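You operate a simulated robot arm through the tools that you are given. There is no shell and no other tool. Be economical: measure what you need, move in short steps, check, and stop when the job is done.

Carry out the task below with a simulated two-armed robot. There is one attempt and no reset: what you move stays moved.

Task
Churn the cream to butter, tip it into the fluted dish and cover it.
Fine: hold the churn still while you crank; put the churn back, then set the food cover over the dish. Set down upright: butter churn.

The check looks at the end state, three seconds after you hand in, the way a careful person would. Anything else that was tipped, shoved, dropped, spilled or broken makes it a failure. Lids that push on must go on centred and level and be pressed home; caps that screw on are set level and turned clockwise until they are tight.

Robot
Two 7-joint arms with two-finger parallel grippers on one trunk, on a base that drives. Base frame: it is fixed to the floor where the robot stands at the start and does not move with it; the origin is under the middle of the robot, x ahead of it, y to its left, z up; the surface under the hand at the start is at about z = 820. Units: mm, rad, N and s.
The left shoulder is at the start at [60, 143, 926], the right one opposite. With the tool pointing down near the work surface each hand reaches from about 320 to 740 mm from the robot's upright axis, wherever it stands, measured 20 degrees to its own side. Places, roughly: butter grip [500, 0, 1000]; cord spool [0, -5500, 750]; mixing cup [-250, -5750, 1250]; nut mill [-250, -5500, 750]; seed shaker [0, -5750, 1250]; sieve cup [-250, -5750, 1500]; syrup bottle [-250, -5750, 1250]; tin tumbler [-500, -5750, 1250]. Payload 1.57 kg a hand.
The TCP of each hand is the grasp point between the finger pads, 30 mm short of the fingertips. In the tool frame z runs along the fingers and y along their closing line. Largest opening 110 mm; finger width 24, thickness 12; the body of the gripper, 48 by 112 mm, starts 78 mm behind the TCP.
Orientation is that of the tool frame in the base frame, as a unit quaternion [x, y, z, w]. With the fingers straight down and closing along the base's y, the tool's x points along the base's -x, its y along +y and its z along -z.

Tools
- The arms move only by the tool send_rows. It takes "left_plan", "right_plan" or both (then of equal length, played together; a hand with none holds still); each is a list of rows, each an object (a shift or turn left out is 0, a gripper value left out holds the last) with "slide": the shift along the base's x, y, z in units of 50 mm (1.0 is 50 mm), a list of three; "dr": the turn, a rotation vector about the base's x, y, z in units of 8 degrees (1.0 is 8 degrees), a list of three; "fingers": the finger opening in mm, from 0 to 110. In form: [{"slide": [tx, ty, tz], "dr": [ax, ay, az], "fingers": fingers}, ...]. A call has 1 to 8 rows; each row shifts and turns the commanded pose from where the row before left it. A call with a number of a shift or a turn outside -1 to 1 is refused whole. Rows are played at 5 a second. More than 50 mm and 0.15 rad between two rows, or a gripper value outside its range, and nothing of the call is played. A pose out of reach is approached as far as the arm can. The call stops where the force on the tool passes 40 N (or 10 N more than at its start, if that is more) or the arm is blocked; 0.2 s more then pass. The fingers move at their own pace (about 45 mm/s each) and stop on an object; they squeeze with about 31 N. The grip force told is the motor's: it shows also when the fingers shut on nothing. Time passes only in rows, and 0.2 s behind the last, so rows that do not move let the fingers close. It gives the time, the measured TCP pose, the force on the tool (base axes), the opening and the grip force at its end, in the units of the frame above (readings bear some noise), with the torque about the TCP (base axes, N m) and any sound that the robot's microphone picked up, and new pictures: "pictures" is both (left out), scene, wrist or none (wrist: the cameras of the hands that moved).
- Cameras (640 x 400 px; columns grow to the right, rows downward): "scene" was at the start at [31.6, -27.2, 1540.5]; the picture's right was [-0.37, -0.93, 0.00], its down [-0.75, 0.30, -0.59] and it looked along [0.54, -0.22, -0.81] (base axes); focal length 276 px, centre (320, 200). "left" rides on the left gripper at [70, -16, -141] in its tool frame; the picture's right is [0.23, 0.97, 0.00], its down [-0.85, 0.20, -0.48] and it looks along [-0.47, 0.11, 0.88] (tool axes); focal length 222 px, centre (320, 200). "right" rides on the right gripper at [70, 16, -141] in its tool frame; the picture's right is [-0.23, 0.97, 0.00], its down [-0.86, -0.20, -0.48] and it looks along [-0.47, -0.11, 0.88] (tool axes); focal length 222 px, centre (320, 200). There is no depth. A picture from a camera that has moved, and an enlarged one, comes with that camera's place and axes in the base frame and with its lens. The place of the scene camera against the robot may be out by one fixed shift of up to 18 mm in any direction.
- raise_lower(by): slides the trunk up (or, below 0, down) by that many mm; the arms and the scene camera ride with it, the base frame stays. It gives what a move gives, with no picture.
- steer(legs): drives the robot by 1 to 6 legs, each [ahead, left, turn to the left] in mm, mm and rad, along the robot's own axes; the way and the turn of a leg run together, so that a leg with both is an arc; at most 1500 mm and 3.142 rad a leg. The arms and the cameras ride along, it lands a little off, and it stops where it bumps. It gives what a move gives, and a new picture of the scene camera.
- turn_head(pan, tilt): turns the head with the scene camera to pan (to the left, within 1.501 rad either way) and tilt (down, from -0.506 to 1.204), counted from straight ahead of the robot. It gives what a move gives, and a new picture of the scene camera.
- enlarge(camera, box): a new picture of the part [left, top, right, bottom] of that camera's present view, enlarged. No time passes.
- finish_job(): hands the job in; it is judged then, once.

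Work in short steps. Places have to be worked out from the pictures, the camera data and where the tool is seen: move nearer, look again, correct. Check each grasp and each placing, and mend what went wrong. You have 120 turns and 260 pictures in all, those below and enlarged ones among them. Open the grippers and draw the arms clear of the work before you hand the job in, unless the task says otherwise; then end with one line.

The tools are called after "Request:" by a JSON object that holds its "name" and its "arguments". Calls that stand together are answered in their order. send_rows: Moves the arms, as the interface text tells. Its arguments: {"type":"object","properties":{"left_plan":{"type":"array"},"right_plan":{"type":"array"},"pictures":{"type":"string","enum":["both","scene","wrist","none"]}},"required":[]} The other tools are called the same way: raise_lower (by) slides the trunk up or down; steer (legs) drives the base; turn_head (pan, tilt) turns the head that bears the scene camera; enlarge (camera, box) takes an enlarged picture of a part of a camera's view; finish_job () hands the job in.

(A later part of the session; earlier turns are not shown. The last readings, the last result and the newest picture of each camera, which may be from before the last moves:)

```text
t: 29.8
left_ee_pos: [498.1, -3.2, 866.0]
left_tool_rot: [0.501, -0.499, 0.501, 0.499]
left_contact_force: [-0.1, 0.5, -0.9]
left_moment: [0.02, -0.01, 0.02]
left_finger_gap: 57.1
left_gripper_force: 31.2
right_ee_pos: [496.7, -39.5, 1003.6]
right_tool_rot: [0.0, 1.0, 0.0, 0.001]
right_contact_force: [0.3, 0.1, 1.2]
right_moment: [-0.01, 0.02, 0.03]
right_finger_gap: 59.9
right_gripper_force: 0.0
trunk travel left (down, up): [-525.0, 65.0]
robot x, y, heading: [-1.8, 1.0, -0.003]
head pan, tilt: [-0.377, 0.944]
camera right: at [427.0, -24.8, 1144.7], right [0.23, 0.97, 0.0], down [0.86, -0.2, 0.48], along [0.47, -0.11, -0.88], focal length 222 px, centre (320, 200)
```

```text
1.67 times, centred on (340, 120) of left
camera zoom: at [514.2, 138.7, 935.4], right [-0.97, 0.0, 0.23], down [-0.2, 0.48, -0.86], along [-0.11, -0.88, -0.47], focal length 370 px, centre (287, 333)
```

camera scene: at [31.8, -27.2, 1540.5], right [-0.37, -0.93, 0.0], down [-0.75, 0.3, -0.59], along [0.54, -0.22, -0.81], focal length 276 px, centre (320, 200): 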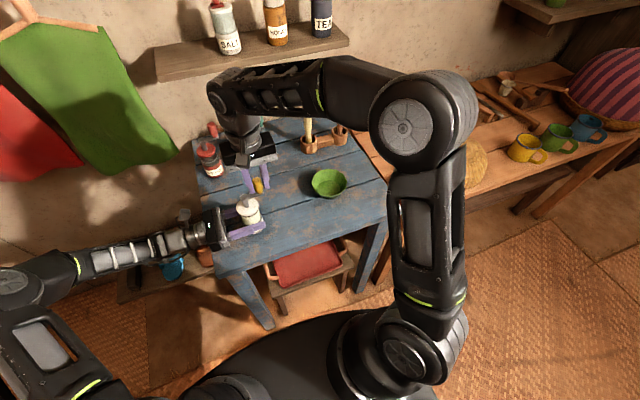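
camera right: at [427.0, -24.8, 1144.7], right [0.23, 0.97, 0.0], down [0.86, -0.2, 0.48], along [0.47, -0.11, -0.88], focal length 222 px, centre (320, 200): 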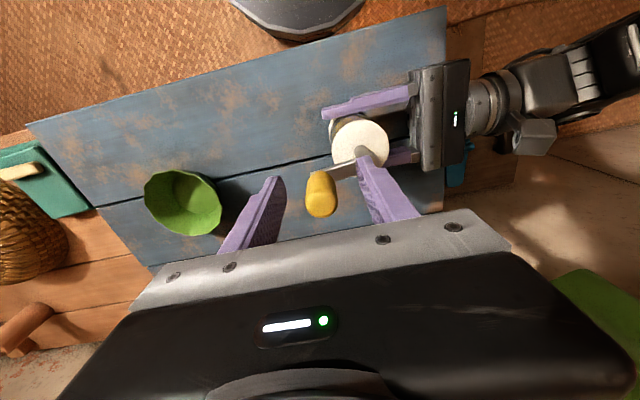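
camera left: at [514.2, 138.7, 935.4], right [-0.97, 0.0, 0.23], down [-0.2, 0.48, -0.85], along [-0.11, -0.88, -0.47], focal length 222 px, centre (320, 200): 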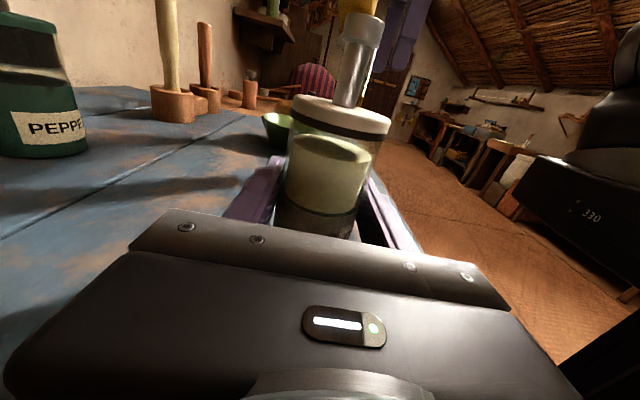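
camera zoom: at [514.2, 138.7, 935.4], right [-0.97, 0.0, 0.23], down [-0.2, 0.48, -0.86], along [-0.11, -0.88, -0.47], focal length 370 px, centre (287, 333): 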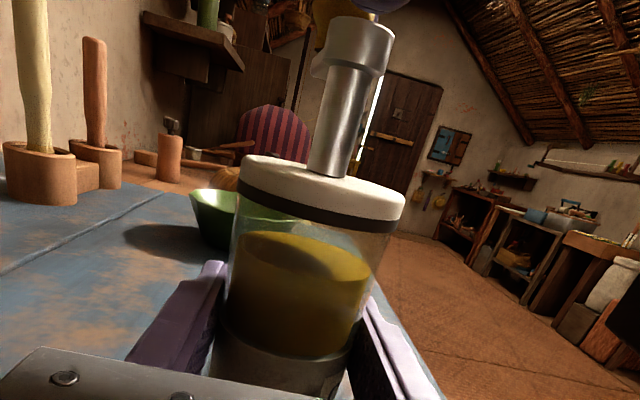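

The butter is ready and the knob is released, with the crank back at -y. I'll lift the right hand and take it over the dish to measure the dish.

Request:
{"name": "send_rows", "arguments": {"right_plan": [{"slide": [0, 0, 0.95]}, {"slide": [0, 0, 0.95]}, {"slide": [-0.2, -0.9, 0]}, {"slide": [-0.2, -0.9, 0]}, {"slide": [-0.2, -0.9, 0], "fingers": 110}, {"slide": [-0.2, -0.9, 0]}, {"slide": [-0.2, -0.9, 0]}], "pictures": "both"}}

Request:
{"name": "enlarge", "arguments": {"camera": "right", "box": [220, 80, 420, 230]}}

```text
t: 31.4
left_ee_pos: [496.6, -1.4, 865.6]
left_tool_rot: [-0.5, 0.5, -0.5, -0.5]
left_contact_force: [0.1, 0.1, -1.2]
left_moment: [0.03, 0.02, -0.02]
left_finger_gap: 57.2
left_gripper_force: 31.6
right_ee_pos: [445.8, -267.8, 1098.8]
right_tool_rot: [-0.001, 1.0, 0.0, 0.0]
right_contact_force: [0.8, 1.0, 0.3]
right_moment: [0.0, 0.01, 0.01]
right_finger_gap: 110.0
right_gripper_force: 0.0
right hand out of reach, approached as far as the arm can: row 2
trunk travel left (down, up): [-525.0, 65.0]
robot x, y, heading: [-1.5, -0.9, 0.004]
head pan, tilt: [-0.377, 0.944]
camera scene: at [31.4, -28.1, 1540.5], right [-0.37, -0.93, 0.0], down [-0.75, 0.3, -0.59], along [0.54, -0.22, -0.81], focal length 276 px, centre (320, 200)
camera right: at [376.6, -251.7, 1239.9], right [0.23, 0.97, 0.0], down [0.86, -0.2, 0.48], along [0.47, -0.11, -0.88], focal length 222 px, centre (320, 200)
```

scene: 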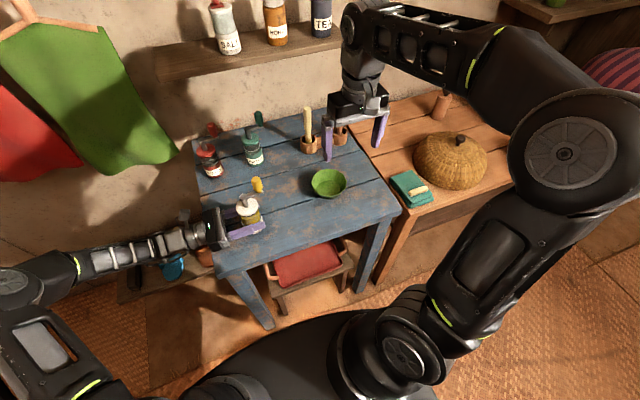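
right: 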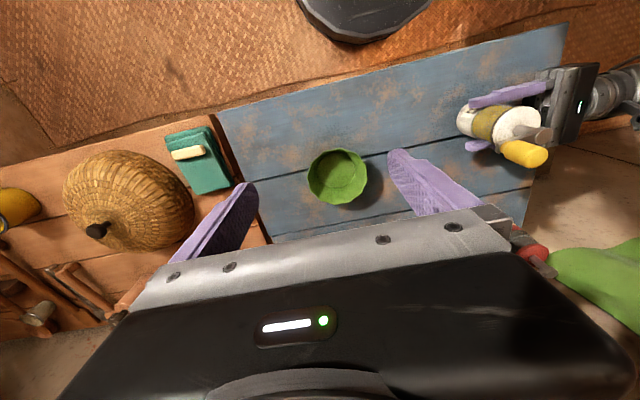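

```text
2.67 times, centred on (320, 155) of right
camera zoom: at [376.6, -251.7, 1239.9], right [0.23, 0.97, 0.0], down [0.86, -0.2, 0.48], along [0.47, -0.11, -0.88], focal length 592 px, centre (320, 320)
```

zoom: 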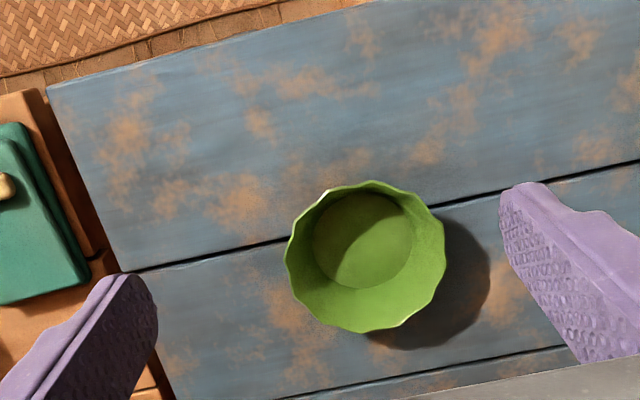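

The dish centre is about (541, -257), with its rim at z ≈ 858 and Ø ≈ 112. I'll draw the right hand away, lift the churn straight up and carry it over toward the dish.

Request:
{"name": "send_rows", "arguments": {"right_plan": [{"slide": [-0.4, -0.7, 0]}, {"slide": [-0.4, -0.7, 0]}, {"slide": [-0.4, -0.7, 0]}, {"slide": [-0.3, -0.7, 0]}, {"slide": [0, -0.7, 0]}], "left_plan": [{"slide": [0, 0, 0.2]}, {"slide": [0, 0, 0.5]}, {"slide": [0, 0, 0.7]}, {"slide": [0, 0, 0.7]}, {"slide": [0, 0, 0.4]}], "pictures": "both"}}

```text
t: 32.6
left_ee_pos: [495.9, -2.5, 989.9]
left_tool_rot: [0.501, -0.499, 0.5, 0.5]
left_contact_force: [0.0, -0.1, -1.6]
left_moment: [0.03, -0.01, 0.0]
left_finger_gap: 57.1
left_gripper_force: 31.4
right_ee_pos: [371.5, -442.0, 1098.4]
right_tool_rot: [0.0, 1.0, 0.001, 0.001]
right_contact_force: [0.5, 0.1, -1.0]
right_moment: [0.01, 0.01, 0.0]
right_finger_gap: 109.9
right_gripper_force: 0.0
trunk travel left (down, up): [-525.0, 65.0]
robot x, y, heading: [-2.3, 2.6, -0.005]
head pan, tilt: [-0.377, 0.944]
camera scene: at [31.9, -27.8, 1540.4], right [-0.37, -0.93, 0.0], down [-0.75, 0.3, -0.59], along [0.54, -0.22, -0.81], focal length 276 px, centre (320, 200)
camera right: at [302.1, -426.1, 1240.1], right [0.23, 0.97, 0.0], down [0.86, -0.2, 0.48], along [0.47, -0.11, -0.88], focal length 222 px, centre (320, 200)
camera left: at [513.2, 137.9, 1059.8], right [-0.97, 0.0, 0.23], down [-0.2, 0.48, -0.85], along [-0.11, -0.88, -0.47], focal length 222 px, centre (320, 200)
```

scene: 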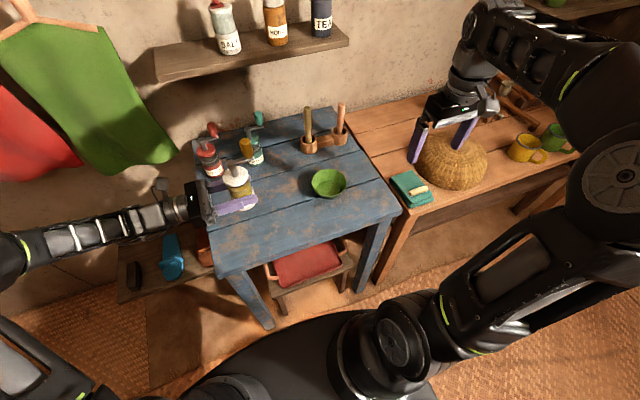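
right: 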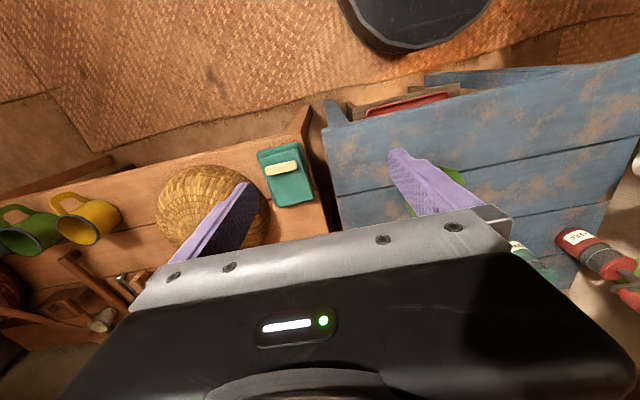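
left: 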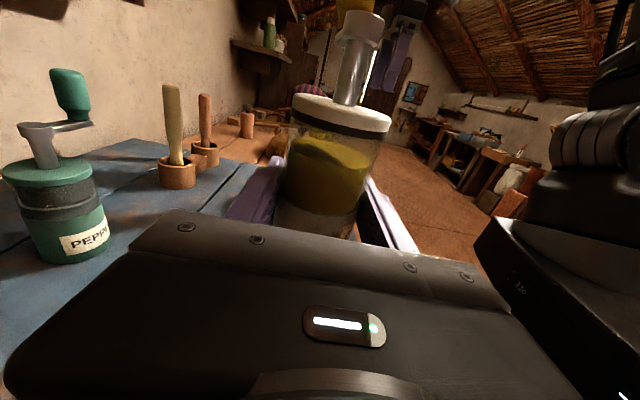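

The churn is lifted securely. I'll carry it along -y to y ≈ -257, short of the dish centre in x.

Request:
{"name": "send_rows", "arguments": {"left_plan": [{"slide": [0, -0.7, 0]}, {"slide": [0, -0.75, 0]}, {"slide": [0, -0.75, 0]}, {"slide": [0, -0.75, 0]}, {"slide": [0, -0.75, 0]}, {"slide": [0, -0.75, 0]}, {"slide": [0, -0.65, 0]}], "pictures": "both"}}

```text
t: 34.2
left_ee_pos: [497.4, -257.4, 989.8]
left_tool_rot: [0.5, -0.5, 0.5, 0.5]
left_contact_force: [-0.1, -0.1, -1.4]
left_moment: [0.0, 0.01, 0.03]
left_finger_gap: 57.3
left_gripper_force: 30.8
right_ee_pos: [371.4, -442.0, 1099.3]
right_tool_rot: [0.0, 1.0, 0.001, -0.001]
right_contact_force: [0.6, 0.0, 0.3]
right_moment: [0.03, 0.01, -0.01]
right_finger_gap: 110.2
right_gripper_force: 0.0
trunk travel left (down, up): [-525.0, 65.0]
robot x, y, heading: [-0.5, -4.6, 0.005]
head pan, tilt: [-0.377, 0.944]
camera scene: at [31.8, -28.0, 1540.5], right [-0.37, -0.93, 0.0], down [-0.75, 0.3, -0.59], along [0.54, -0.22, -0.81], focal length 276 px, centre (320, 200)
camera left: at [513.4, -115.8, 1059.8], right [-0.97, 0.0, 0.23], down [-0.2, 0.48, -0.85], along [-0.11, -0.88, -0.47], focal length 222 px, centre (320, 200)
```

scene: 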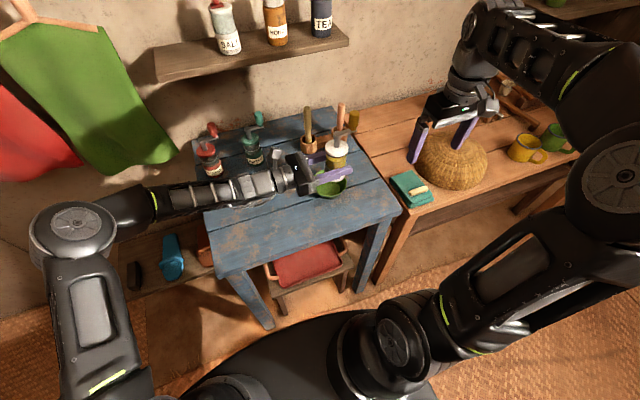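
left: 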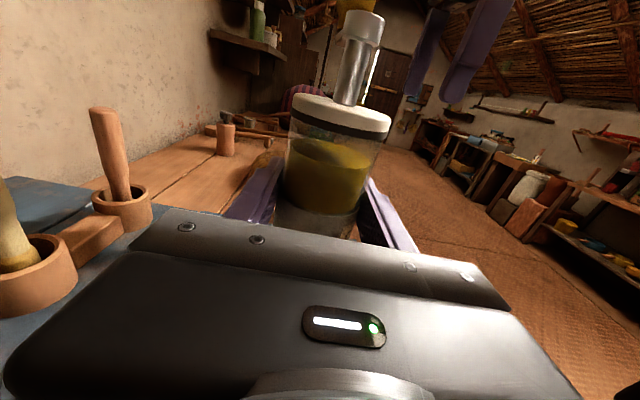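

It's in position. I'll start tipping the lid toward +x, over the dish: 64° first.

Request:
{"name": "send_rows", "arguments": {"left_plan": [{"dr": [0, 1, 0]}, {"dr": [0, 1, 0]}, {"dr": [0, 1, 0]}, {"dr": [0, 1, 0]}, {"dr": [0, 1, 0]}, {"dr": [0, 1, 0]}, {"dr": [0, 1, 0]}, {"dr": [0, 1, 0]}], "pictures": "both"}}

Request:
{"name": "enlarge", "arguments": {"camera": "scene", "box": [260, 110, 420, 220]}}

```text
t: 36.0
left_ee_pos: [496.5, -257.7, 989.7]
left_tool_rot: [0.69, -0.157, 0.158, 0.688]
left_contact_force: [-0.7, 0.5, -1.3]
left_moment: [0.0, 0.05, -0.01]
left_finger_gap: 57.0
left_gripper_force: 30.8
right_ee_pos: [371.5, -442.2, 1098.8]
right_tool_rot: [0.001, 1.0, 0.0, 0.001]
right_contact_force: [0.3, -0.3, -0.6]
right_moment: [0.02, 0.04, 0.01]
right_finger_gap: 109.8
right_gripper_force: 0.1
trunk travel left (down, up): [-525.0, 65.0]
robot x, y, heading: [-0.3, -2.3, -0.003]
head pan, tilt: [-0.377, 0.944]
camera scene: at [31.7, -27.4, 1540.5], right [-0.37, -0.93, 0.0], down [-0.75, 0.3, -0.59], along [0.54, -0.22, -0.81], focal length 276 px, centre (320, 200)
camera left: at [566.9, -116.1, 1005.6], right [-0.22, 0.0, 0.98], down [-0.86, 0.48, -0.19], along [-0.47, -0.88, -0.11], focal length 222 px, centre (320, 200)
```

scene: 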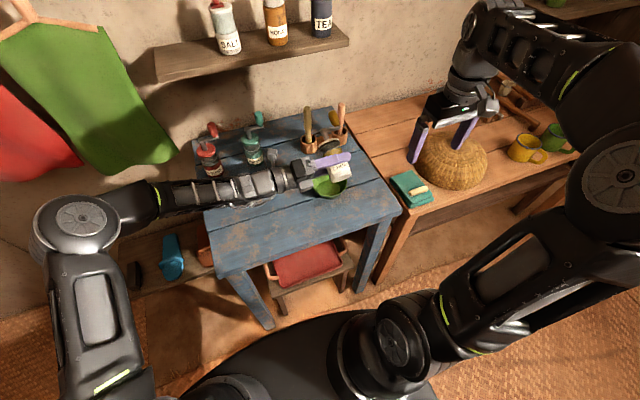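
left: 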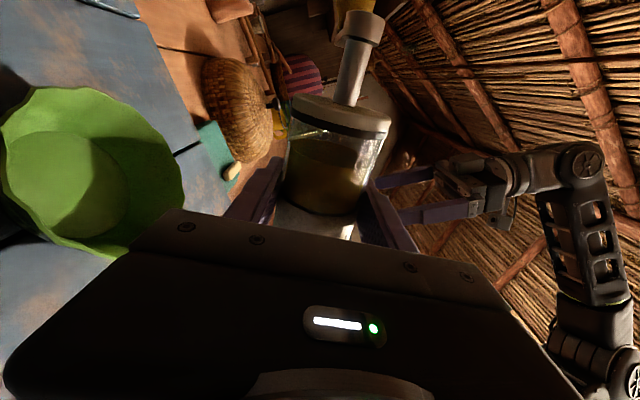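

```text
3.64 times, centred on (340, 165) of scene
camera zoom: at [31.7, -27.4, 1540.5], right [-0.37, -0.93, 0.0], down [-0.75, 0.3, -0.59], along [0.54, -0.22, -0.81], focal length 1005 px, centre (247, 327)
```

zoom: 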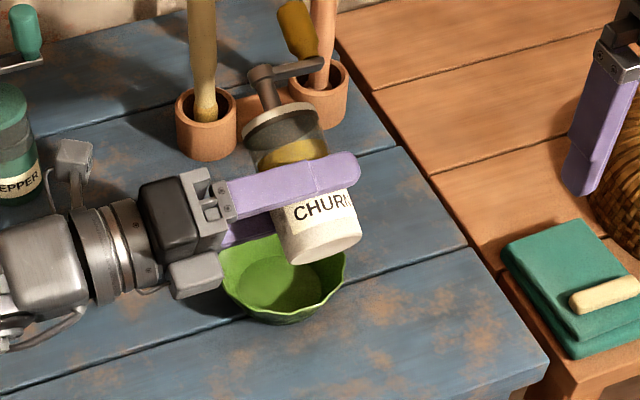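

No clash, and the butter still sits inside. I'll continue to about 104° of tilt.

Request:
{"name": "send_rows", "arguments": {"left_plan": [{"dr": [0, 1, 0]}, {"dr": [0, 1, 0]}, {"dr": [0, 1, 0]}, {"dr": [0, 1, 0]}, {"dr": [0, 1, 0]}, {}, {}], "pictures": "both"}}

Request:
{"name": "enlarge", "arguments": {"camera": "scene", "box": [260, 110, 420, 220]}}

```text
t: 37.6
left_ee_pos: [496.1, -255.2, 990.2]
left_tool_rot: [0.702, 0.086, -0.087, 0.702]
left_contact_force: [-0.4, 0.7, -0.7]
left_moment: [-0.02, 0.0, -0.02]
left_finger_gap: 56.9
left_gripper_force: 30.4
right_ee_pos: [371.2, -441.2, 1099.1]
right_tool_rot: [0.0, 1.0, 0.0, 0.0]
right_contact_force: [0.1, 0.2, -0.2]
right_moment: [0.02, -0.01, 0.01]
right_finger_gap: 109.8
right_gripper_force: 0.1
trunk travel left (down, up): [-525.0, 65.0]
robot x, y, heading: [1.8, 0.1, 0.001]
head pan, tilt: [-0.377, 0.944]
camera scene: at [31.7, -27.4, 1540.5], right [-0.37, -0.93, 0.0], down [-0.75, 0.3, -0.59], along [0.54, -0.22, -0.81], focal length 276 px, centre (320, 200)
camera left: at [561.1, -115.9, 957.5], right [0.46, 0.0, 0.89], down [-0.78, 0.48, 0.4], along [-0.43, -0.88, 0.22], focal length 222 px, centre (320, 200)
```

scene: 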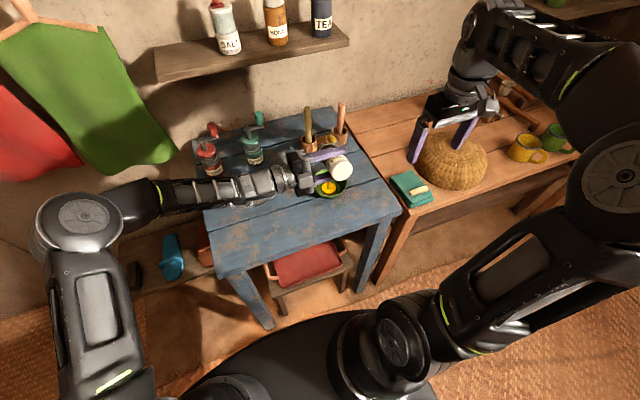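
left: 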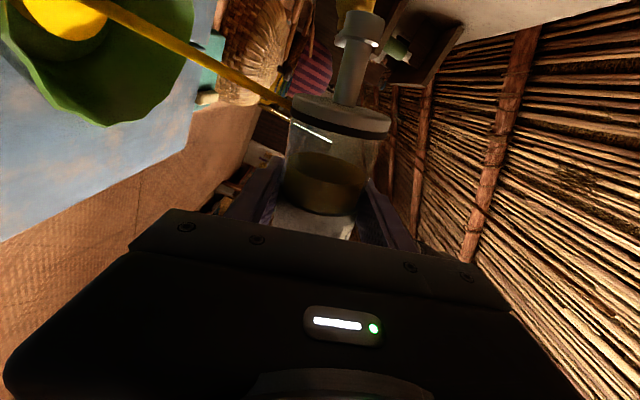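

```text
3.64 times, centred on (340, 165) of scene
camera zoom: at [31.7, -27.4, 1540.5], right [-0.37, -0.93, 0.0], down [-0.75, 0.3, -0.59], along [0.54, -0.22, -0.81], focal length 1005 px, centre (247, 327)
```

zoom: 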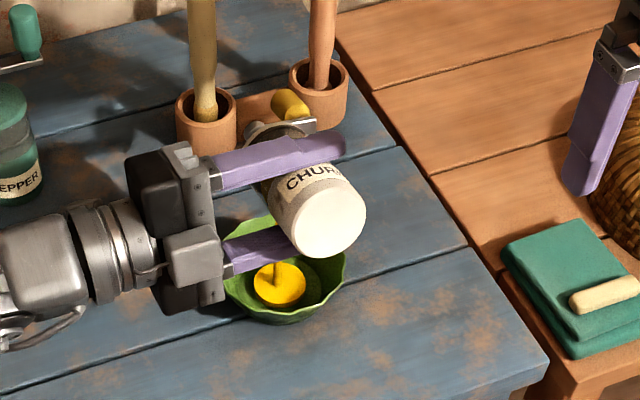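

Butter is streaming into the dish. I'll let it run, easing the tilt on by another 16°.

Request:
{"name": "send_rows", "arguments": {"left_plan": [{}, {}, {}, {}, {"dr": [0, 0.5, 0]}, {"dr": [0, 0.5, 0]}, {}, {}], "pictures": "none"}}

Request:
{"name": "send_rows", "arguments": {"left_plan": [{"slide": [0.1, 0, 0], "dr": [0, 0.5, 0]}, {"slide": [0.1, 0, 0], "dr": [0, 0.5, 0]}, {}, {}, {}, {}, {}, {}], "pictures": "both"}}

Request:
{"name": "enlarge", "arguments": {"camera": "scene", "box": [260, 110, 420, 220]}}

```text
t: 39.4
left_ee_pos: [496.1, -255.8, 989.7]
left_tool_rot: [0.694, 0.135, -0.136, 0.694]
left_contact_force: [0.0, 0.7, -1.7]
left_moment: [0.02, 0.0, -0.06]
left_finger_gap: 56.7
left_gripper_force: 31.4
right_ee_pos: [371.6, -441.0, 1098.6]
right_tool_rot: [0.0, 1.0, 0.0, 0.0]
right_contact_force: [0.2, -0.4, -0.3]
right_moment: [0.03, -0.01, -0.04]
right_finger_gap: 109.9
right_gripper_force: 0.0
trunk travel left (down, up): [-525.0, 65.0]
robot x, y, heading: [1.4, -1.8, 0.002]
head pan, tilt: [-0.377, 0.944]
```

```text
t: 41.2
left_ee_pos: [506.5, -256.3, 991.7]
left_tool_rot: [0.682, 0.184, -0.184, 0.683]
left_contact_force: [0.6, 0.2, -1.5]
left_moment: [-0.03, 0.04, 0.01]
left_finger_gap: 56.8
left_gripper_force: 31.1
right_ee_pos: [371.4, -441.1, 1098.8]
right_tool_rot: [0.0, 1.0, 0.0, 0.001]
right_contact_force: [0.3, -0.5, 0.0]
right_moment: [0.0, 0.03, -0.01]
right_finger_gap: 109.9
right_gripper_force: 0.1
trunk travel left (down, up): [-525.0, 65.0]
robot x, y, heading: [-0.3, 0.2, -0.0]
head pan, tilt: [-0.377, 0.944]
camera scene: at [31.7, -27.4, 1540.5], right [-0.37, -0.93, 0.0], down [-0.75, 0.3, -0.59], along [0.54, -0.22, -0.81], focal length 276 px, centre (320, 200)
camera left: at [559.3, -116.2, 941.4], right [0.68, 0.0, 0.73], down [-0.64, 0.48, 0.6], along [-0.35, -0.88, 0.33], focal length 222 px, centre (320, 200)
```

scene: 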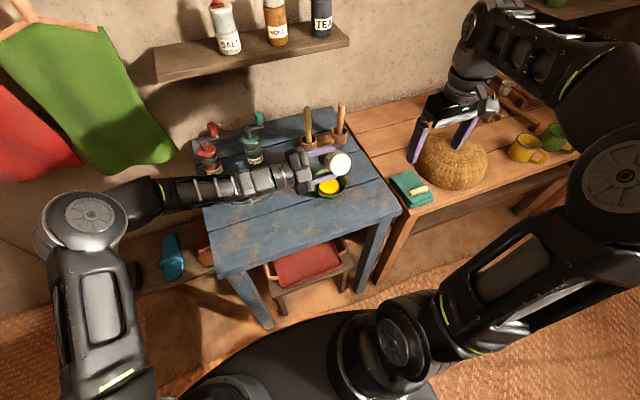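
left: 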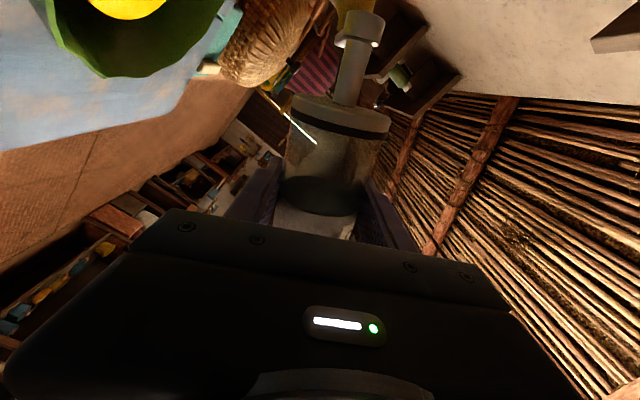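

```text
3.64 times, centred on (340, 165) of scene
camera zoom: at [31.7, -27.4, 1540.5], right [-0.37, -0.93, 0.0], down [-0.75, 0.3, -0.59], along [0.54, -0.22, -0.81], focal length 1005 px, centre (247, 327)
```

zoom: 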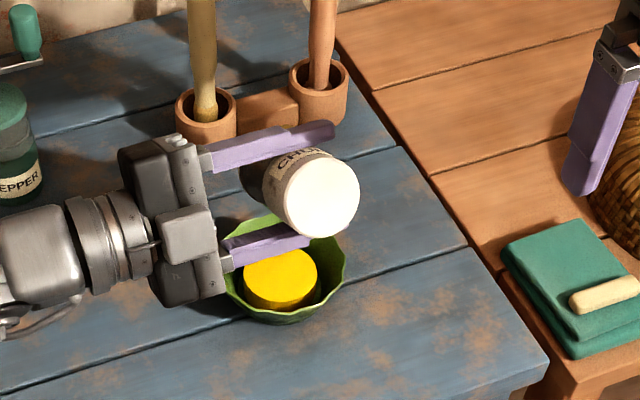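

The stream has stopped and a butter cake sits in the dish. I'll check that the churn is empty.

Request:
{"name": "enlarge", "arguments": {"camera": "left", "box": [250, 70, 430, 230]}}

```text
2.50 times, centred on (340, 150) of left
camera zoom: at [559.3, -116.2, 941.4], right [0.68, 0.0, 0.73], down [-0.64, 0.48, 0.6], along [-0.35, -0.88, 0.33], focal length 555 px, centre (270, 325)
```

zoom: 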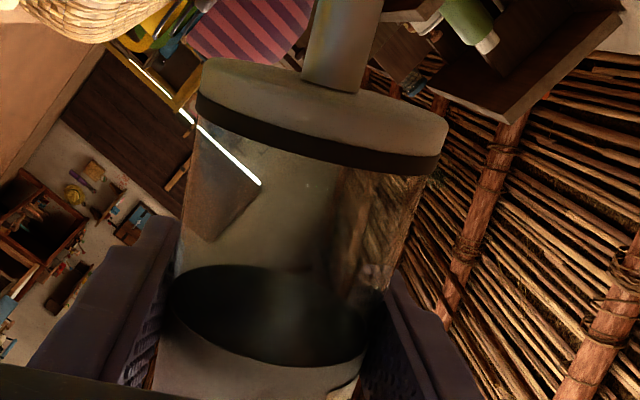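

It's empty. I'll turn the churn back upright: 15 rows of -8°.

Request:
{"name": "send_rows", "arguments": {"left_plan": [{"slide": [-0.1, 0, 0], "dr": [0, -1, 0]}, {"slide": [-0.1, 0, 0], "dr": [0, -1, 0]}, {"dr": [0, -1, 0]}, {"dr": [0, -1, 0]}, {"dr": [0, -1, 0]}, {"dr": [0, -1, 0]}, {"dr": [0, -1, 0]}, {"dr": [0, -1, 0]}], "pictures": "none"}}

Request:
{"name": "send_rows", "arguments": {"left_plan": [{"dr": [0, -1, 0]}, {"dr": [0, -1, 0]}, {"dr": [0, -1, 0]}, {"dr": [0, -1, 0]}, {"dr": [0, -1, 0]}, {"dr": [0, -1, 0]}, {"dr": [0, -1, 0]}], "pictures": "none"}}

Request:
{"name": "send_rows", "arguments": {"left_plan": [{"slide": [0, 0.75, 0]}, {"slide": [0, 0.75, 0]}, {"slide": [0, 0.75, 0]}, {"slide": [0, 0.75, 0]}, {"slide": [0, 0.75, 0]}, {"slide": [0, 0.75, 0]}, {"slide": [0, 0.6, 0]}], "pictures": "both"}}

```text
t: 43.0
left_ee_pos: [496.5, -255.6, 990.9]
left_tool_rot: [0.676, -0.207, 0.208, 0.676]
left_contact_force: [0.2, 0.2, -2.2]
left_moment: [0.02, 0.01, 0.01]
left_finger_gap: 56.8
left_gripper_force: 31.2
right_ee_pos: [370.9, -441.0, 1098.5]
right_tool_rot: [-0.001, 1.0, -0.001, 0.0]
right_contact_force: [-0.2, 0.6, -0.6]
right_moment: [0.01, -0.01, -0.04]
right_finger_gap: 110.1
right_gripper_force: 0.1
trunk travel left (down, up): [-525.0, 65.0]
robot x, y, heading: [-0.0, -1.6, 0.004]
head pan, tilt: [-0.377, 0.944]
```

```text
t: 44.6
left_ee_pos: [496.8, -256.3, 990.1]
left_tool_rot: [-0.499, 0.501, -0.501, -0.499]
left_contact_force: [0.4, 0.1, -1.5]
left_moment: [-0.04, 0.01, -0.03]
left_finger_gap: 56.8
left_gripper_force: 30.9
right_ee_pos: [372.4, -441.4, 1099.7]
right_tool_rot: [0.0, 1.0, 0.0, 0.0]
right_contact_force: [-0.1, -0.7, 0.3]
right_moment: [0.02, 0.04, -0.01]
right_finger_gap: 110.2
right_gripper_force: 0.0
trunk travel left (down, up): [-525.0, 65.0]
robot x, y, heading: [0.1, 3.7, 0.002]
head pan, tilt: [-0.377, 0.944]
```

```text
t: 46.2
left_ee_pos: [497.6, -1.3, 992.2]
left_tool_rot: [-0.5, 0.5, -0.5, -0.5]
left_contact_force: [0.6, 0.6, -1.7]
left_moment: [-0.02, -0.01, -0.04]
left_finger_gap: 57.0
left_gripper_force: 31.3
right_ee_pos: [371.1, -440.9, 1099.5]
right_tool_rot: [0.0, 1.0, 0.001, 0.0]
right_contact_force: [-0.8, 0.5, -0.2]
right_moment: [-0.01, -0.03, -0.01]
right_finger_gap: 110.4
right_gripper_force: 0.1
trunk travel left (down, up): [-525.0, 65.0]
robot x, y, heading: [-0.9, -1.3, 0.001]
head pan, tilt: [-0.377, 0.944]
camera scene: at [31.6, -26.9, 1540.5], right [-0.37, -0.93, 0.0], down [-0.75, 0.3, -0.59], along [0.54, -0.22, -0.81], focal length 276 px, centre (320, 200)
camera left: at [513.7, 138.9, 1060.6], right [-0.97, 0.0, 0.23], down [-0.2, 0.48, -0.86], along [-0.11, -0.88, -0.47], focal length 222 px, centre (320, 200)
```

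scene: 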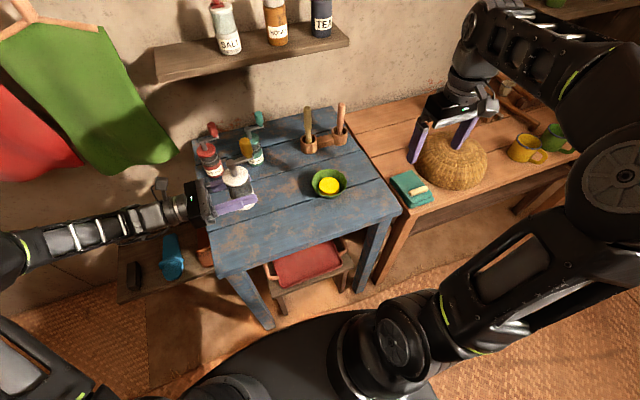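
left: 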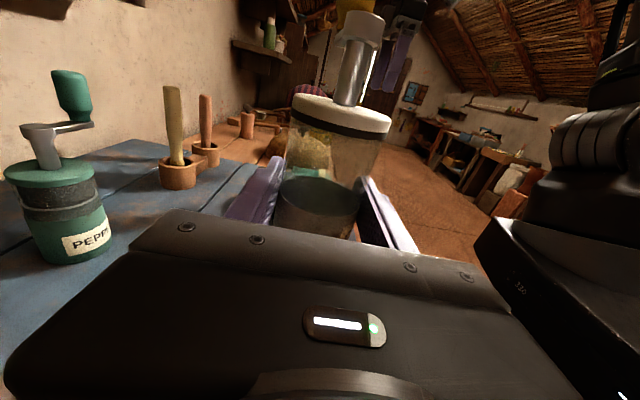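

The churn is upright, above its old place, at (497, -1). I'll lower it by the 125 mm it was raised, slowly at the end.

Request:
{"name": "send_rows", "arguments": {"left_plan": [{"slide": [0, 0, -0.7]}, {"slide": [0, 0, -0.8]}, {"slide": [0, 0, -0.7]}, {"slide": [0, 0, -0.2]}, {"slide": [0, 0, -0.06]}, {"slide": [0, 0, -0.04]}, {}], "pictures": "scene"}}

```text
t: 47.8
left_ee_pos: [496.5, -2.5, 864.0]
left_tool_rot: [0.5, -0.499, 0.5, 0.5]
left_contact_force: [0.0, 0.1, 0.3]
left_moment: [0.01, -0.02, 0.0]
left_finger_gap: 56.9
left_gripper_force: 30.8
right_ee_pos: [372.3, -441.3, 1098.4]
right_tool_rot: [0.0, 1.0, 0.0, 0.0]
right_contact_force: [-0.2, 0.4, 0.8]
right_moment: [-0.01, 0.0, 0.02]
right_finger_gap: 109.9
right_gripper_force: 0.0
trunk travel left (down, up): [-525.0, 65.0]
robot x, y, heading: [-1.9, -2.8, 0.004]
head pan, tilt: [-0.377, 0.944]
camera scene: at [31.6, -27.2, 1540.5], right [-0.37, -0.93, 0.0], down [-0.75, 0.3, -0.59], along [0.54, -0.22, -0.81], focal length 276 px, centre (320, 200)
```

scene: 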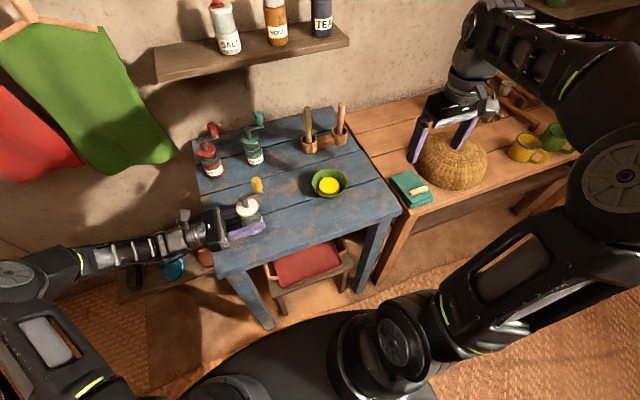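

The weight is off the hand (-1.7 N to +0.3 N). I'll nudge down 1 mm to confirm contact before releasing.

Request:
{"name": "send_rows", "arguments": {"left_plan": [{"slide": [0, 0, -0.02]}, {}], "pictures": "none"}}

```text
t: 48.4
left_ee_pos: [497.2, -1.3, 865.3]
left_tool_rot: [0.5, -0.5, 0.5, 0.5]
left_contact_force: [0.7, -1.4, 6.3]
left_moment: [0.55, 0.1, -0.13]
left_finger_gap: 56.9
left_gripper_force: 30.8
right_ee_pos: [371.2, -441.7, 1098.8]
right_tool_rot: [0.001, 1.0, 0.0, 0.0]
right_contact_force: [-0.5, -0.2, -0.3]
right_moment: [-0.01, -0.01, -0.01]
right_finger_gap: 110.0
right_gripper_force: 0.0
trunk travel left (down, up): [-525.0, 65.0]
robot x, y, heading: [3.6, 1.6, 0.003]
head pan, tilt: [-0.377, 0.944]
```

It's on the table. I'll release it and withdraw the left hand straight back along +y.

Request:
{"name": "send_rows", "arguments": {"left_plan": [{"slide": [0, 0, 0.02], "fingers": 80}, {"fingers": 110}, {"fingers": 110}, {"fingers": 110}, {"slide": [0, 0.8, 0]}, {"slide": [0, 0.8, 0]}, {"slide": [0, 0.8, 0]}, {"slide": [0, 0.8, 0]}], "pictures": "both"}}

Request:
{"name": "enlarge", "arguments": {"camera": "scene", "box": [180, 120, 360, 250]}}

Request:
{"name": "turn_head", "arguments": {"pan": -0.9, "tilt": 0.8}}

```text
t: 50.2
left_ee_pos: [495.9, 160.4, 866.0]
left_tool_rot: [0.5, -0.5, 0.5, 0.5]
left_contact_force: [0.0, -0.2, -0.6]
left_moment: [-0.01, -0.02, 0.0]
left_finger_gap: 109.9
left_gripper_force: 0.0
right_ee_pos: [371.2, -439.8, 1099.6]
right_tool_rot: [0.0, 1.0, -0.001, 0.0]
right_contact_force: [-0.1, -0.6, 0.0]
right_moment: [-0.02, 0.0, 0.0]
right_finger_gap: 110.2
right_gripper_force: 0.0
trunk travel left (down, up): [-525.0, 65.0]
robot x, y, heading: [4.1, 4.4, 0.001]
head pan, tilt: [-0.377, 0.944]
camera scene: at [31.1, -25.8, 1540.6], right [-0.37, -0.93, 0.0], down [-0.75, 0.3, -0.59], along [0.54, -0.22, -0.81], focal length 276 px, centre (320, 200)
camera left: at [512.3, 300.3, 934.4], right [-0.97, 0.0, 0.23], down [-0.2, 0.48, -0.86], along [-0.11, -0.88, -0.47], focal length 222 px, centre (320, 200)
```

scene: 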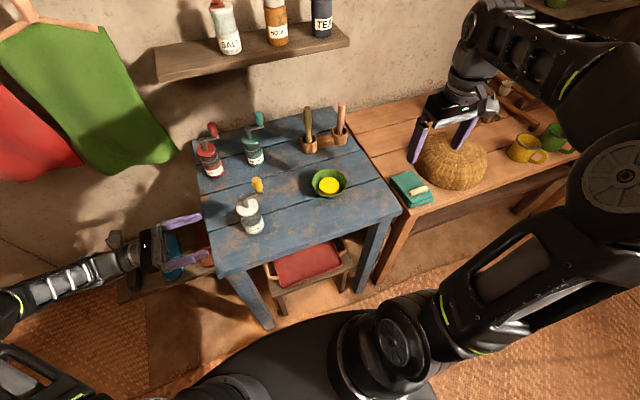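
left: 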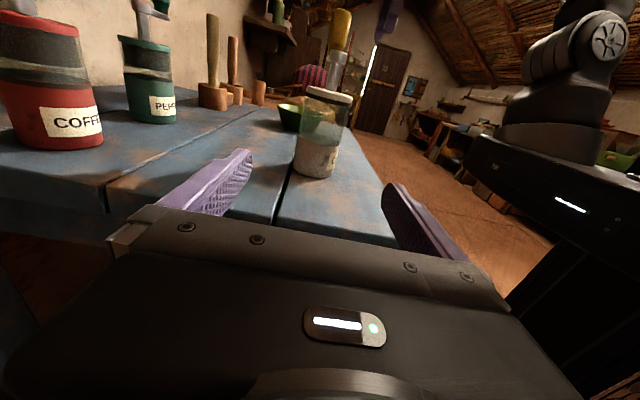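

```text
3.08 times, centred on (270, 185) of scene
camera zoom: at [31.1, -25.8, 1540.6], right [-0.37, -0.93, 0.0], down [-0.75, 0.3, -0.59], along [0.54, -0.22, -0.81], focal length 850 px, centre (474, 246)
```

zoom: 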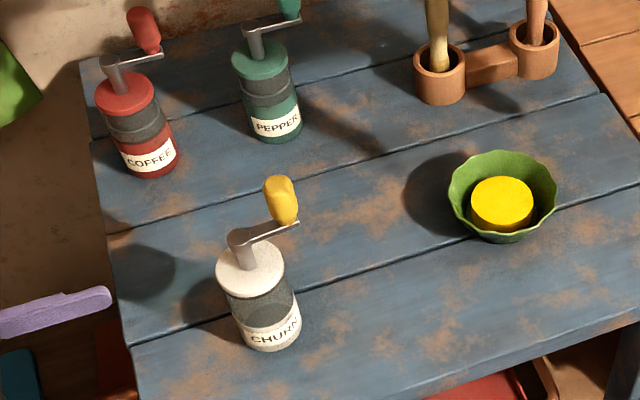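

```text
t: 51.1
left_ee_pos: [496.9, 158.8, 865.9]
left_tool_rot: [0.5, -0.5, 0.5, 0.5]
left_contact_force: [0.8, -1.2, -0.1]
left_moment: [0.0, -0.03, -0.01]
left_finger_gap: 110.0
left_gripper_force: 0.2
right_ee_pos: [371.8, -442.8, 1099.0]
right_tool_rot: [0.0, 1.0, 0.0, 0.0]
right_contact_force: [-0.3, 0.4, 0.1]
right_moment: [-0.03, 0.0, 0.0]
right_finger_gap: 109.9
right_gripper_force: 0.0
trunk travel left (down, up): [-525.0, 65.0]
robot x, y, heading: [1.6, -1.3, -0.002]
head pan, tilt: [-0.901, 0.799]
camera scene: at [13.9, -63.5, 1551.7], right [-0.78, -0.62, 0.0], down [-0.45, 0.56, -0.7], along [0.43, -0.55, -0.72], focal length 276 px, centre (320, 200)
```

scene: 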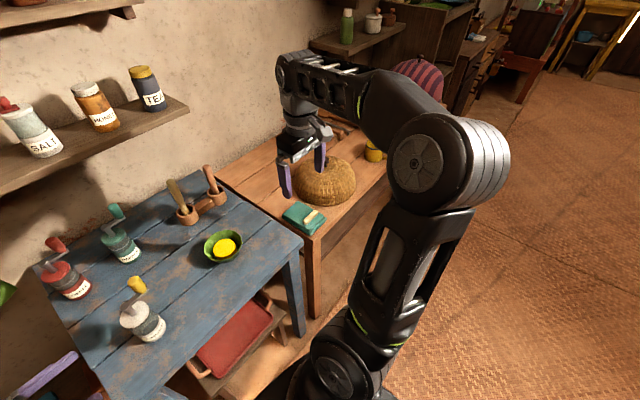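

The churn stands upright in its place, empty, and the butter cake sits in the dish. Next is the cover. I'll raise the left hand well above everything and pull it back before driving right.

Request:
{"name": "send_rows", "arguments": {"left_plan": [{"slide": [0, 0.3, 0.9]}, {"slide": [0, 0, 0.95]}, {"slide": [0, 0, 0.95]}, {"slide": [0, 0, 0.95]}, {"slide": [-0.2, 0, 0.95]}, {"slide": [-0.6, 0, 0.7]}, {"slide": [-0.9, 0, 0]}, {"slide": [-0.9, 0, 0]}], "pictures": "none"}}

```text
t: 53.0
left_ee_pos: [364.5, 174.4, 1135.4]
left_tool_rot: [-0.5, 0.501, -0.5, -0.499]
left_contact_force: [-0.3, -0.1, 0.0]
left_moment: [0.02, 0.0, 0.03]
left_finger_gap: 109.8
left_gripper_force: 0.0
right_ee_pos: [370.2, -442.2, 1098.4]
right_tool_rot: [0.001, 1.0, 0.0, -0.001]
right_contact_force: [-0.8, 0.1, -0.2]
right_moment: [0.02, 0.02, 0.0]
right_finger_gap: 109.9
right_gripper_force: 0.0
trunk travel left (down, up): [-525.0, 65.0]
robot x, y, heading: [0.6, -3.8, -0.001]
head pan, tilt: [-0.901, 0.799]
```

Both hands are high and clear of the objects. I'll drive right about 330 mm.

Request:
{"name": "steer", "arguments": {"legs": [[0, -330, 0]]}}

Request:
{"name": "enlarge", "arguments": {"camera": "right", "box": [160, 60, 480, 240]}}

```text
t: 55.1
left_ee_pos: [365.6, -157.8, 1134.6]
left_tool_rot: [0.501, -0.5, 0.5, 0.499]
left_contact_force: [-0.2, 0.3, -0.5]
left_moment: [-0.01, 0.01, 0.04]
left_finger_gap: 110.0
left_gripper_force: 0.1
right_ee_pos: [372.1, -774.2, 1098.6]
right_tool_rot: [0.0, 1.0, 0.001, 0.0]
right_contact_force: [-0.5, -0.5, 0.0]
right_moment: [-0.01, 0.01, 0.0]
right_finger_gap: 109.7
right_gripper_force: 0.1
trunk travel left (down, up): [-525.0, 65.0]
robot x, y, heading: [-2.2, -331.4, -0.003]
head pan, tilt: [-0.901, 0.799]
camera scene: at [14.0, -396.5, 1551.7], right [-0.78, -0.62, 0.0], down [-0.45, 0.56, -0.7], along [0.43, -0.55, -0.72], focal length 276 px, centre (320, 200)
```

scene: 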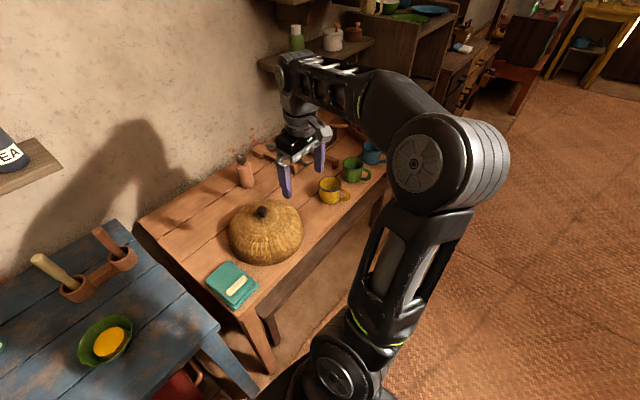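

```text
2.00 times, centred on (320, 150) of right
camera zoom: at [302.6, -757.8, 1240.1], right [0.23, 0.97, 0.0], down [0.86, -0.2, 0.48], along [0.47, -0.11, -0.88], focal length 444 px, centre (320, 300)
```

zoom: 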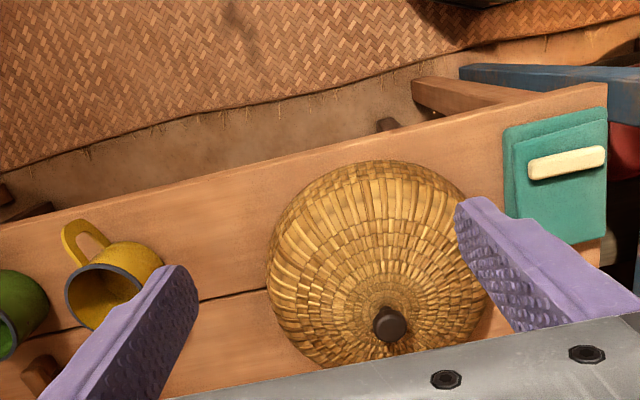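

The cover's knob is at about (525, -747, 890) and the dome is about 240 mm wide. I'll move the right hand above it with the fingers at 70.

Request:
{"name": "send_rows", "arguments": {"right_plan": [{"slide": [0.75, 0.15, 0], "fingers": 70}, {"slide": [0.75, 0.15, 0]}, {"slide": [0.75, 0.15, 0]}, {"slide": [0.75, 0.1, 0]}, {"slide": [0, 0, -0.9]}, {"slide": [0, 0, -0.6]}], "pictures": "both"}}

Request:
{"name": "enlarge", "arguments": {"camera": "right", "box": [200, 100, 440, 250]}}

Request:
{"name": "enlarge", "arguments": {"camera": "scene", "box": [200, 120, 360, 280]}}

```text
t: 56.5
left_ee_pos: [366.6, -157.2, 1134.1]
left_tool_rot: [0.5, -0.5, 0.5, 0.5]
left_contact_force: [-0.3, 1.2, 0.1]
left_moment: [-0.02, -0.01, -0.02]
left_finger_gap: 110.2
left_gripper_force: 0.1
right_ee_pos: [477.1, -752.7, 1008.9]
right_tool_rot: [0.0, 1.0, 0.0, 0.0]
right_contact_force: [1.2, 0.2, 0.2]
right_moment: [-0.02, 0.02, -0.01]
right_finger_gap: 70.2
right_gripper_force: 0.1
right hand out of reach, approached as far as the arm can: row 3, 4
trunk travel left (down, up): [-525.0, 65.0]
robot x, y, heading: [1.8, -330.0, 0.003]
head pan, tilt: [-0.901, 0.799]
camera scene: at [15.0, -395.1, 1551.7], right [-0.78, -0.62, 0.0], down [-0.45, 0.56, -0.7], along [0.43, -0.55, -0.72], focal length 276 px, centre (320, 200)
camera right: at [408.2, -736.1, 1149.9], right [0.23, 0.97, 0.0], down [0.86, -0.2, 0.48], along [0.47, -0.11, -0.88], focal length 222 px, centre (320, 200)
```

scene: 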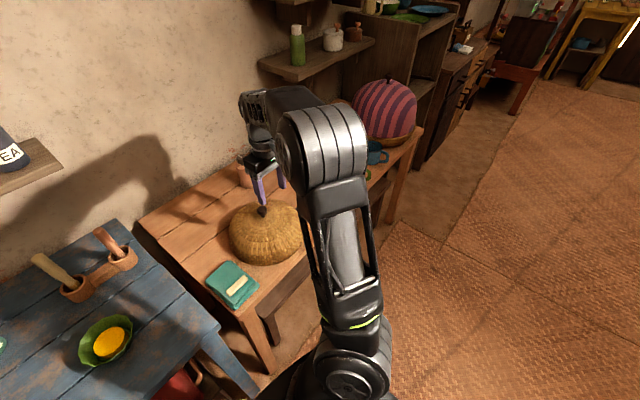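
right: 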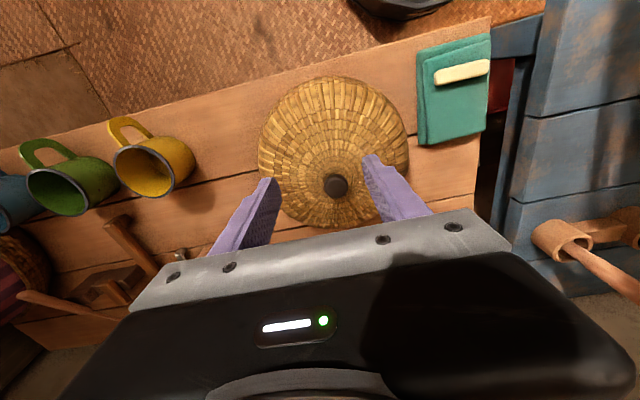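

```text
2.67 times, centred on (320, 175) of right
camera zoom: at [408.2, -736.1, 1149.9], right [0.23, 0.97, 0.0], down [0.86, -0.2, 0.48], along [0.47, -0.11, -0.88], focal length 592 px, centre (320, 267)
```

zoom: 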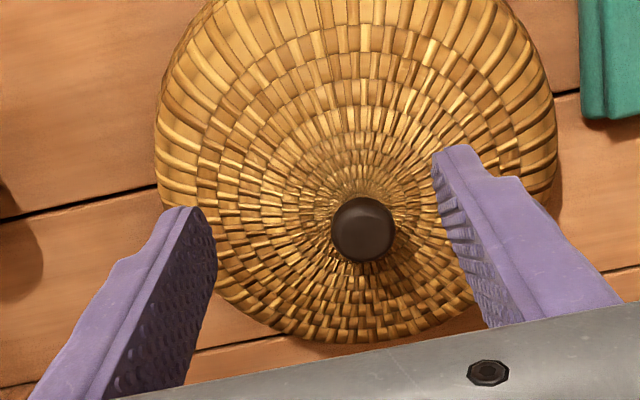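

```text
2.50 times, centred on (280, 200) of scene
camera zoom: at [15.0, -395.1, 1551.7], right [-0.78, -0.62, 0.0], down [-0.45, 0.56, -0.7], along [0.43, -0.55, -0.72], focal length 691 px, centre (420, 200)
```

zoom: 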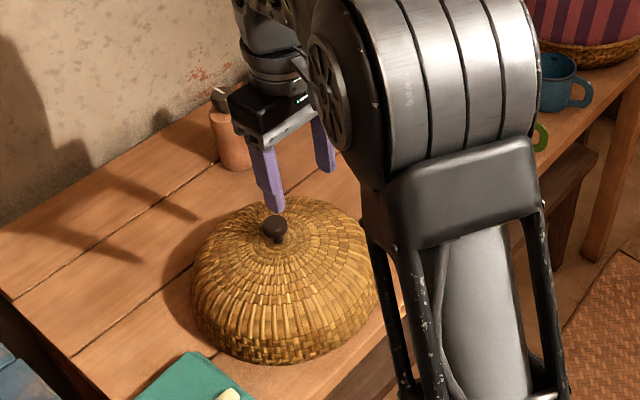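

The upper reach is limited from here. The knob is at about (530, -745, 889). Before closing in I'll fold the left hand back, tool down and out to the left, so it won't obstruct the right arm over the dish.

Request:
{"name": "send_rows", "arguments": {"left_plan": [{"dr": [0.577, -0.577, -0.577]}, {"dr": [0.577, -0.577, -0.577]}, {"dr": [0.577, -0.577, -0.577]}, {"dr": [0.577, -0.577, -0.577]}, {"slide": [0, 0.3, 0], "dr": [0.577, -0.577, -0.577]}, {"slide": [0, 0.3, 0], "dr": [0.577, -0.577, -0.577]}, {"slide": [0, 0.3, 0], "dr": [0.577, -0.577, -0.577]}, {"slide": [0, 0.3, 0], "dr": [0.577, -0.577, -0.577]}], "pictures": "none"}}

Request:
{"name": "send_rows", "arguments": {"left_plan": [{"slide": [0, 0.5, 0], "dr": [0.577, -0.577, -0.577]}, {"slide": [0, 0.5, 0], "dr": [0.577, -0.577, -0.577]}, {"slide": [0, 0.5, 0], "dr": [0.577, -0.577, -0.577]}, {"slide": [0, 0.5, 0], "dr": [0.577, -0.577, -0.577]}, {"slide": [0, 0.5, 0], "dr": [0.577, -0.577, -0.577]}, {"slide": [0, 0.5, 0], "dr": [0.577, -0.577, -0.577]}, {"slide": [0, 0.5, 0], "dr": [0.577, -0.577, -0.577]}], "pictures": "scene"}}

```text
t: 58.3
left_ee_pos: [368.8, -159.6, 1146.0]
left_tool_rot: [-0.422, 0.68, -0.445, -0.403]
left_contact_force: [-0.2, 0.3, -0.6]
left_moment: [-0.01, 0.03, 0.0]
left_finger_gap: 110.1
left_gripper_force: 0.0
left hand out of reach, approached as far as the arm can: row 3, 4, 5, 6, 7, 8
right_ee_pos: [477.5, -752.2, 1009.7]
right_tool_rot: [0.0, 1.0, 0.0, 0.0]
right_contact_force: [0.0, 0.0, 0.1]
right_moment: [0.0, 0.05, -0.01]
right_finger_gap: 69.9
right_gripper_force: 0.0
trunk travel left (down, up): [-525.0, 65.0]
robot x, y, heading: [0.4, -333.9, 0.004]
head pan, tilt: [-0.901, 0.799]
```

```text
t: 59.9
left_ee_pos: [368.8, -161.3, 1145.9]
left_tool_rot: [-0.423, 0.68, -0.445, -0.402]
left_contact_force: [0.1, -0.8, 0.0]
left_moment: [-0.01, -0.01, -0.01]
left_finger_gap: 110.1
left_gripper_force: 0.1
left hand out of reach, approached as far as the arm can: row 1, 2, 3, 4, 5, 6, 7
right_ee_pos: [477.0, -752.3, 1008.8]
right_tool_rot: [0.0, 1.0, 0.0, 0.0]
right_contact_force: [-0.6, 0.1, 0.7]
right_moment: [-0.04, 0.01, 0.03]
right_finger_gap: 70.2
right_gripper_force: 0.1
trunk travel left (down, up): [-525.0, 65.0]
robot x, y, heading: [-1.1, -331.4, -0.003]
head pan, tilt: [-0.901, 0.799]
camera scene: at [14.0, -395.4, 1551.7], right [-0.78, -0.62, 0.0], down [-0.45, 0.56, -0.7], along [0.43, -0.55, -0.72], focal length 276 px, centre (320, 200)
```

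scene: 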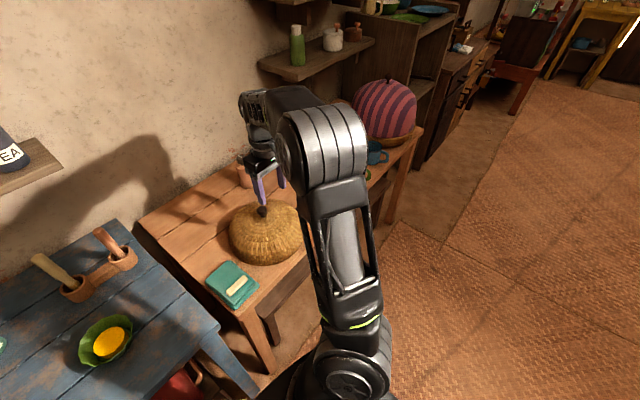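

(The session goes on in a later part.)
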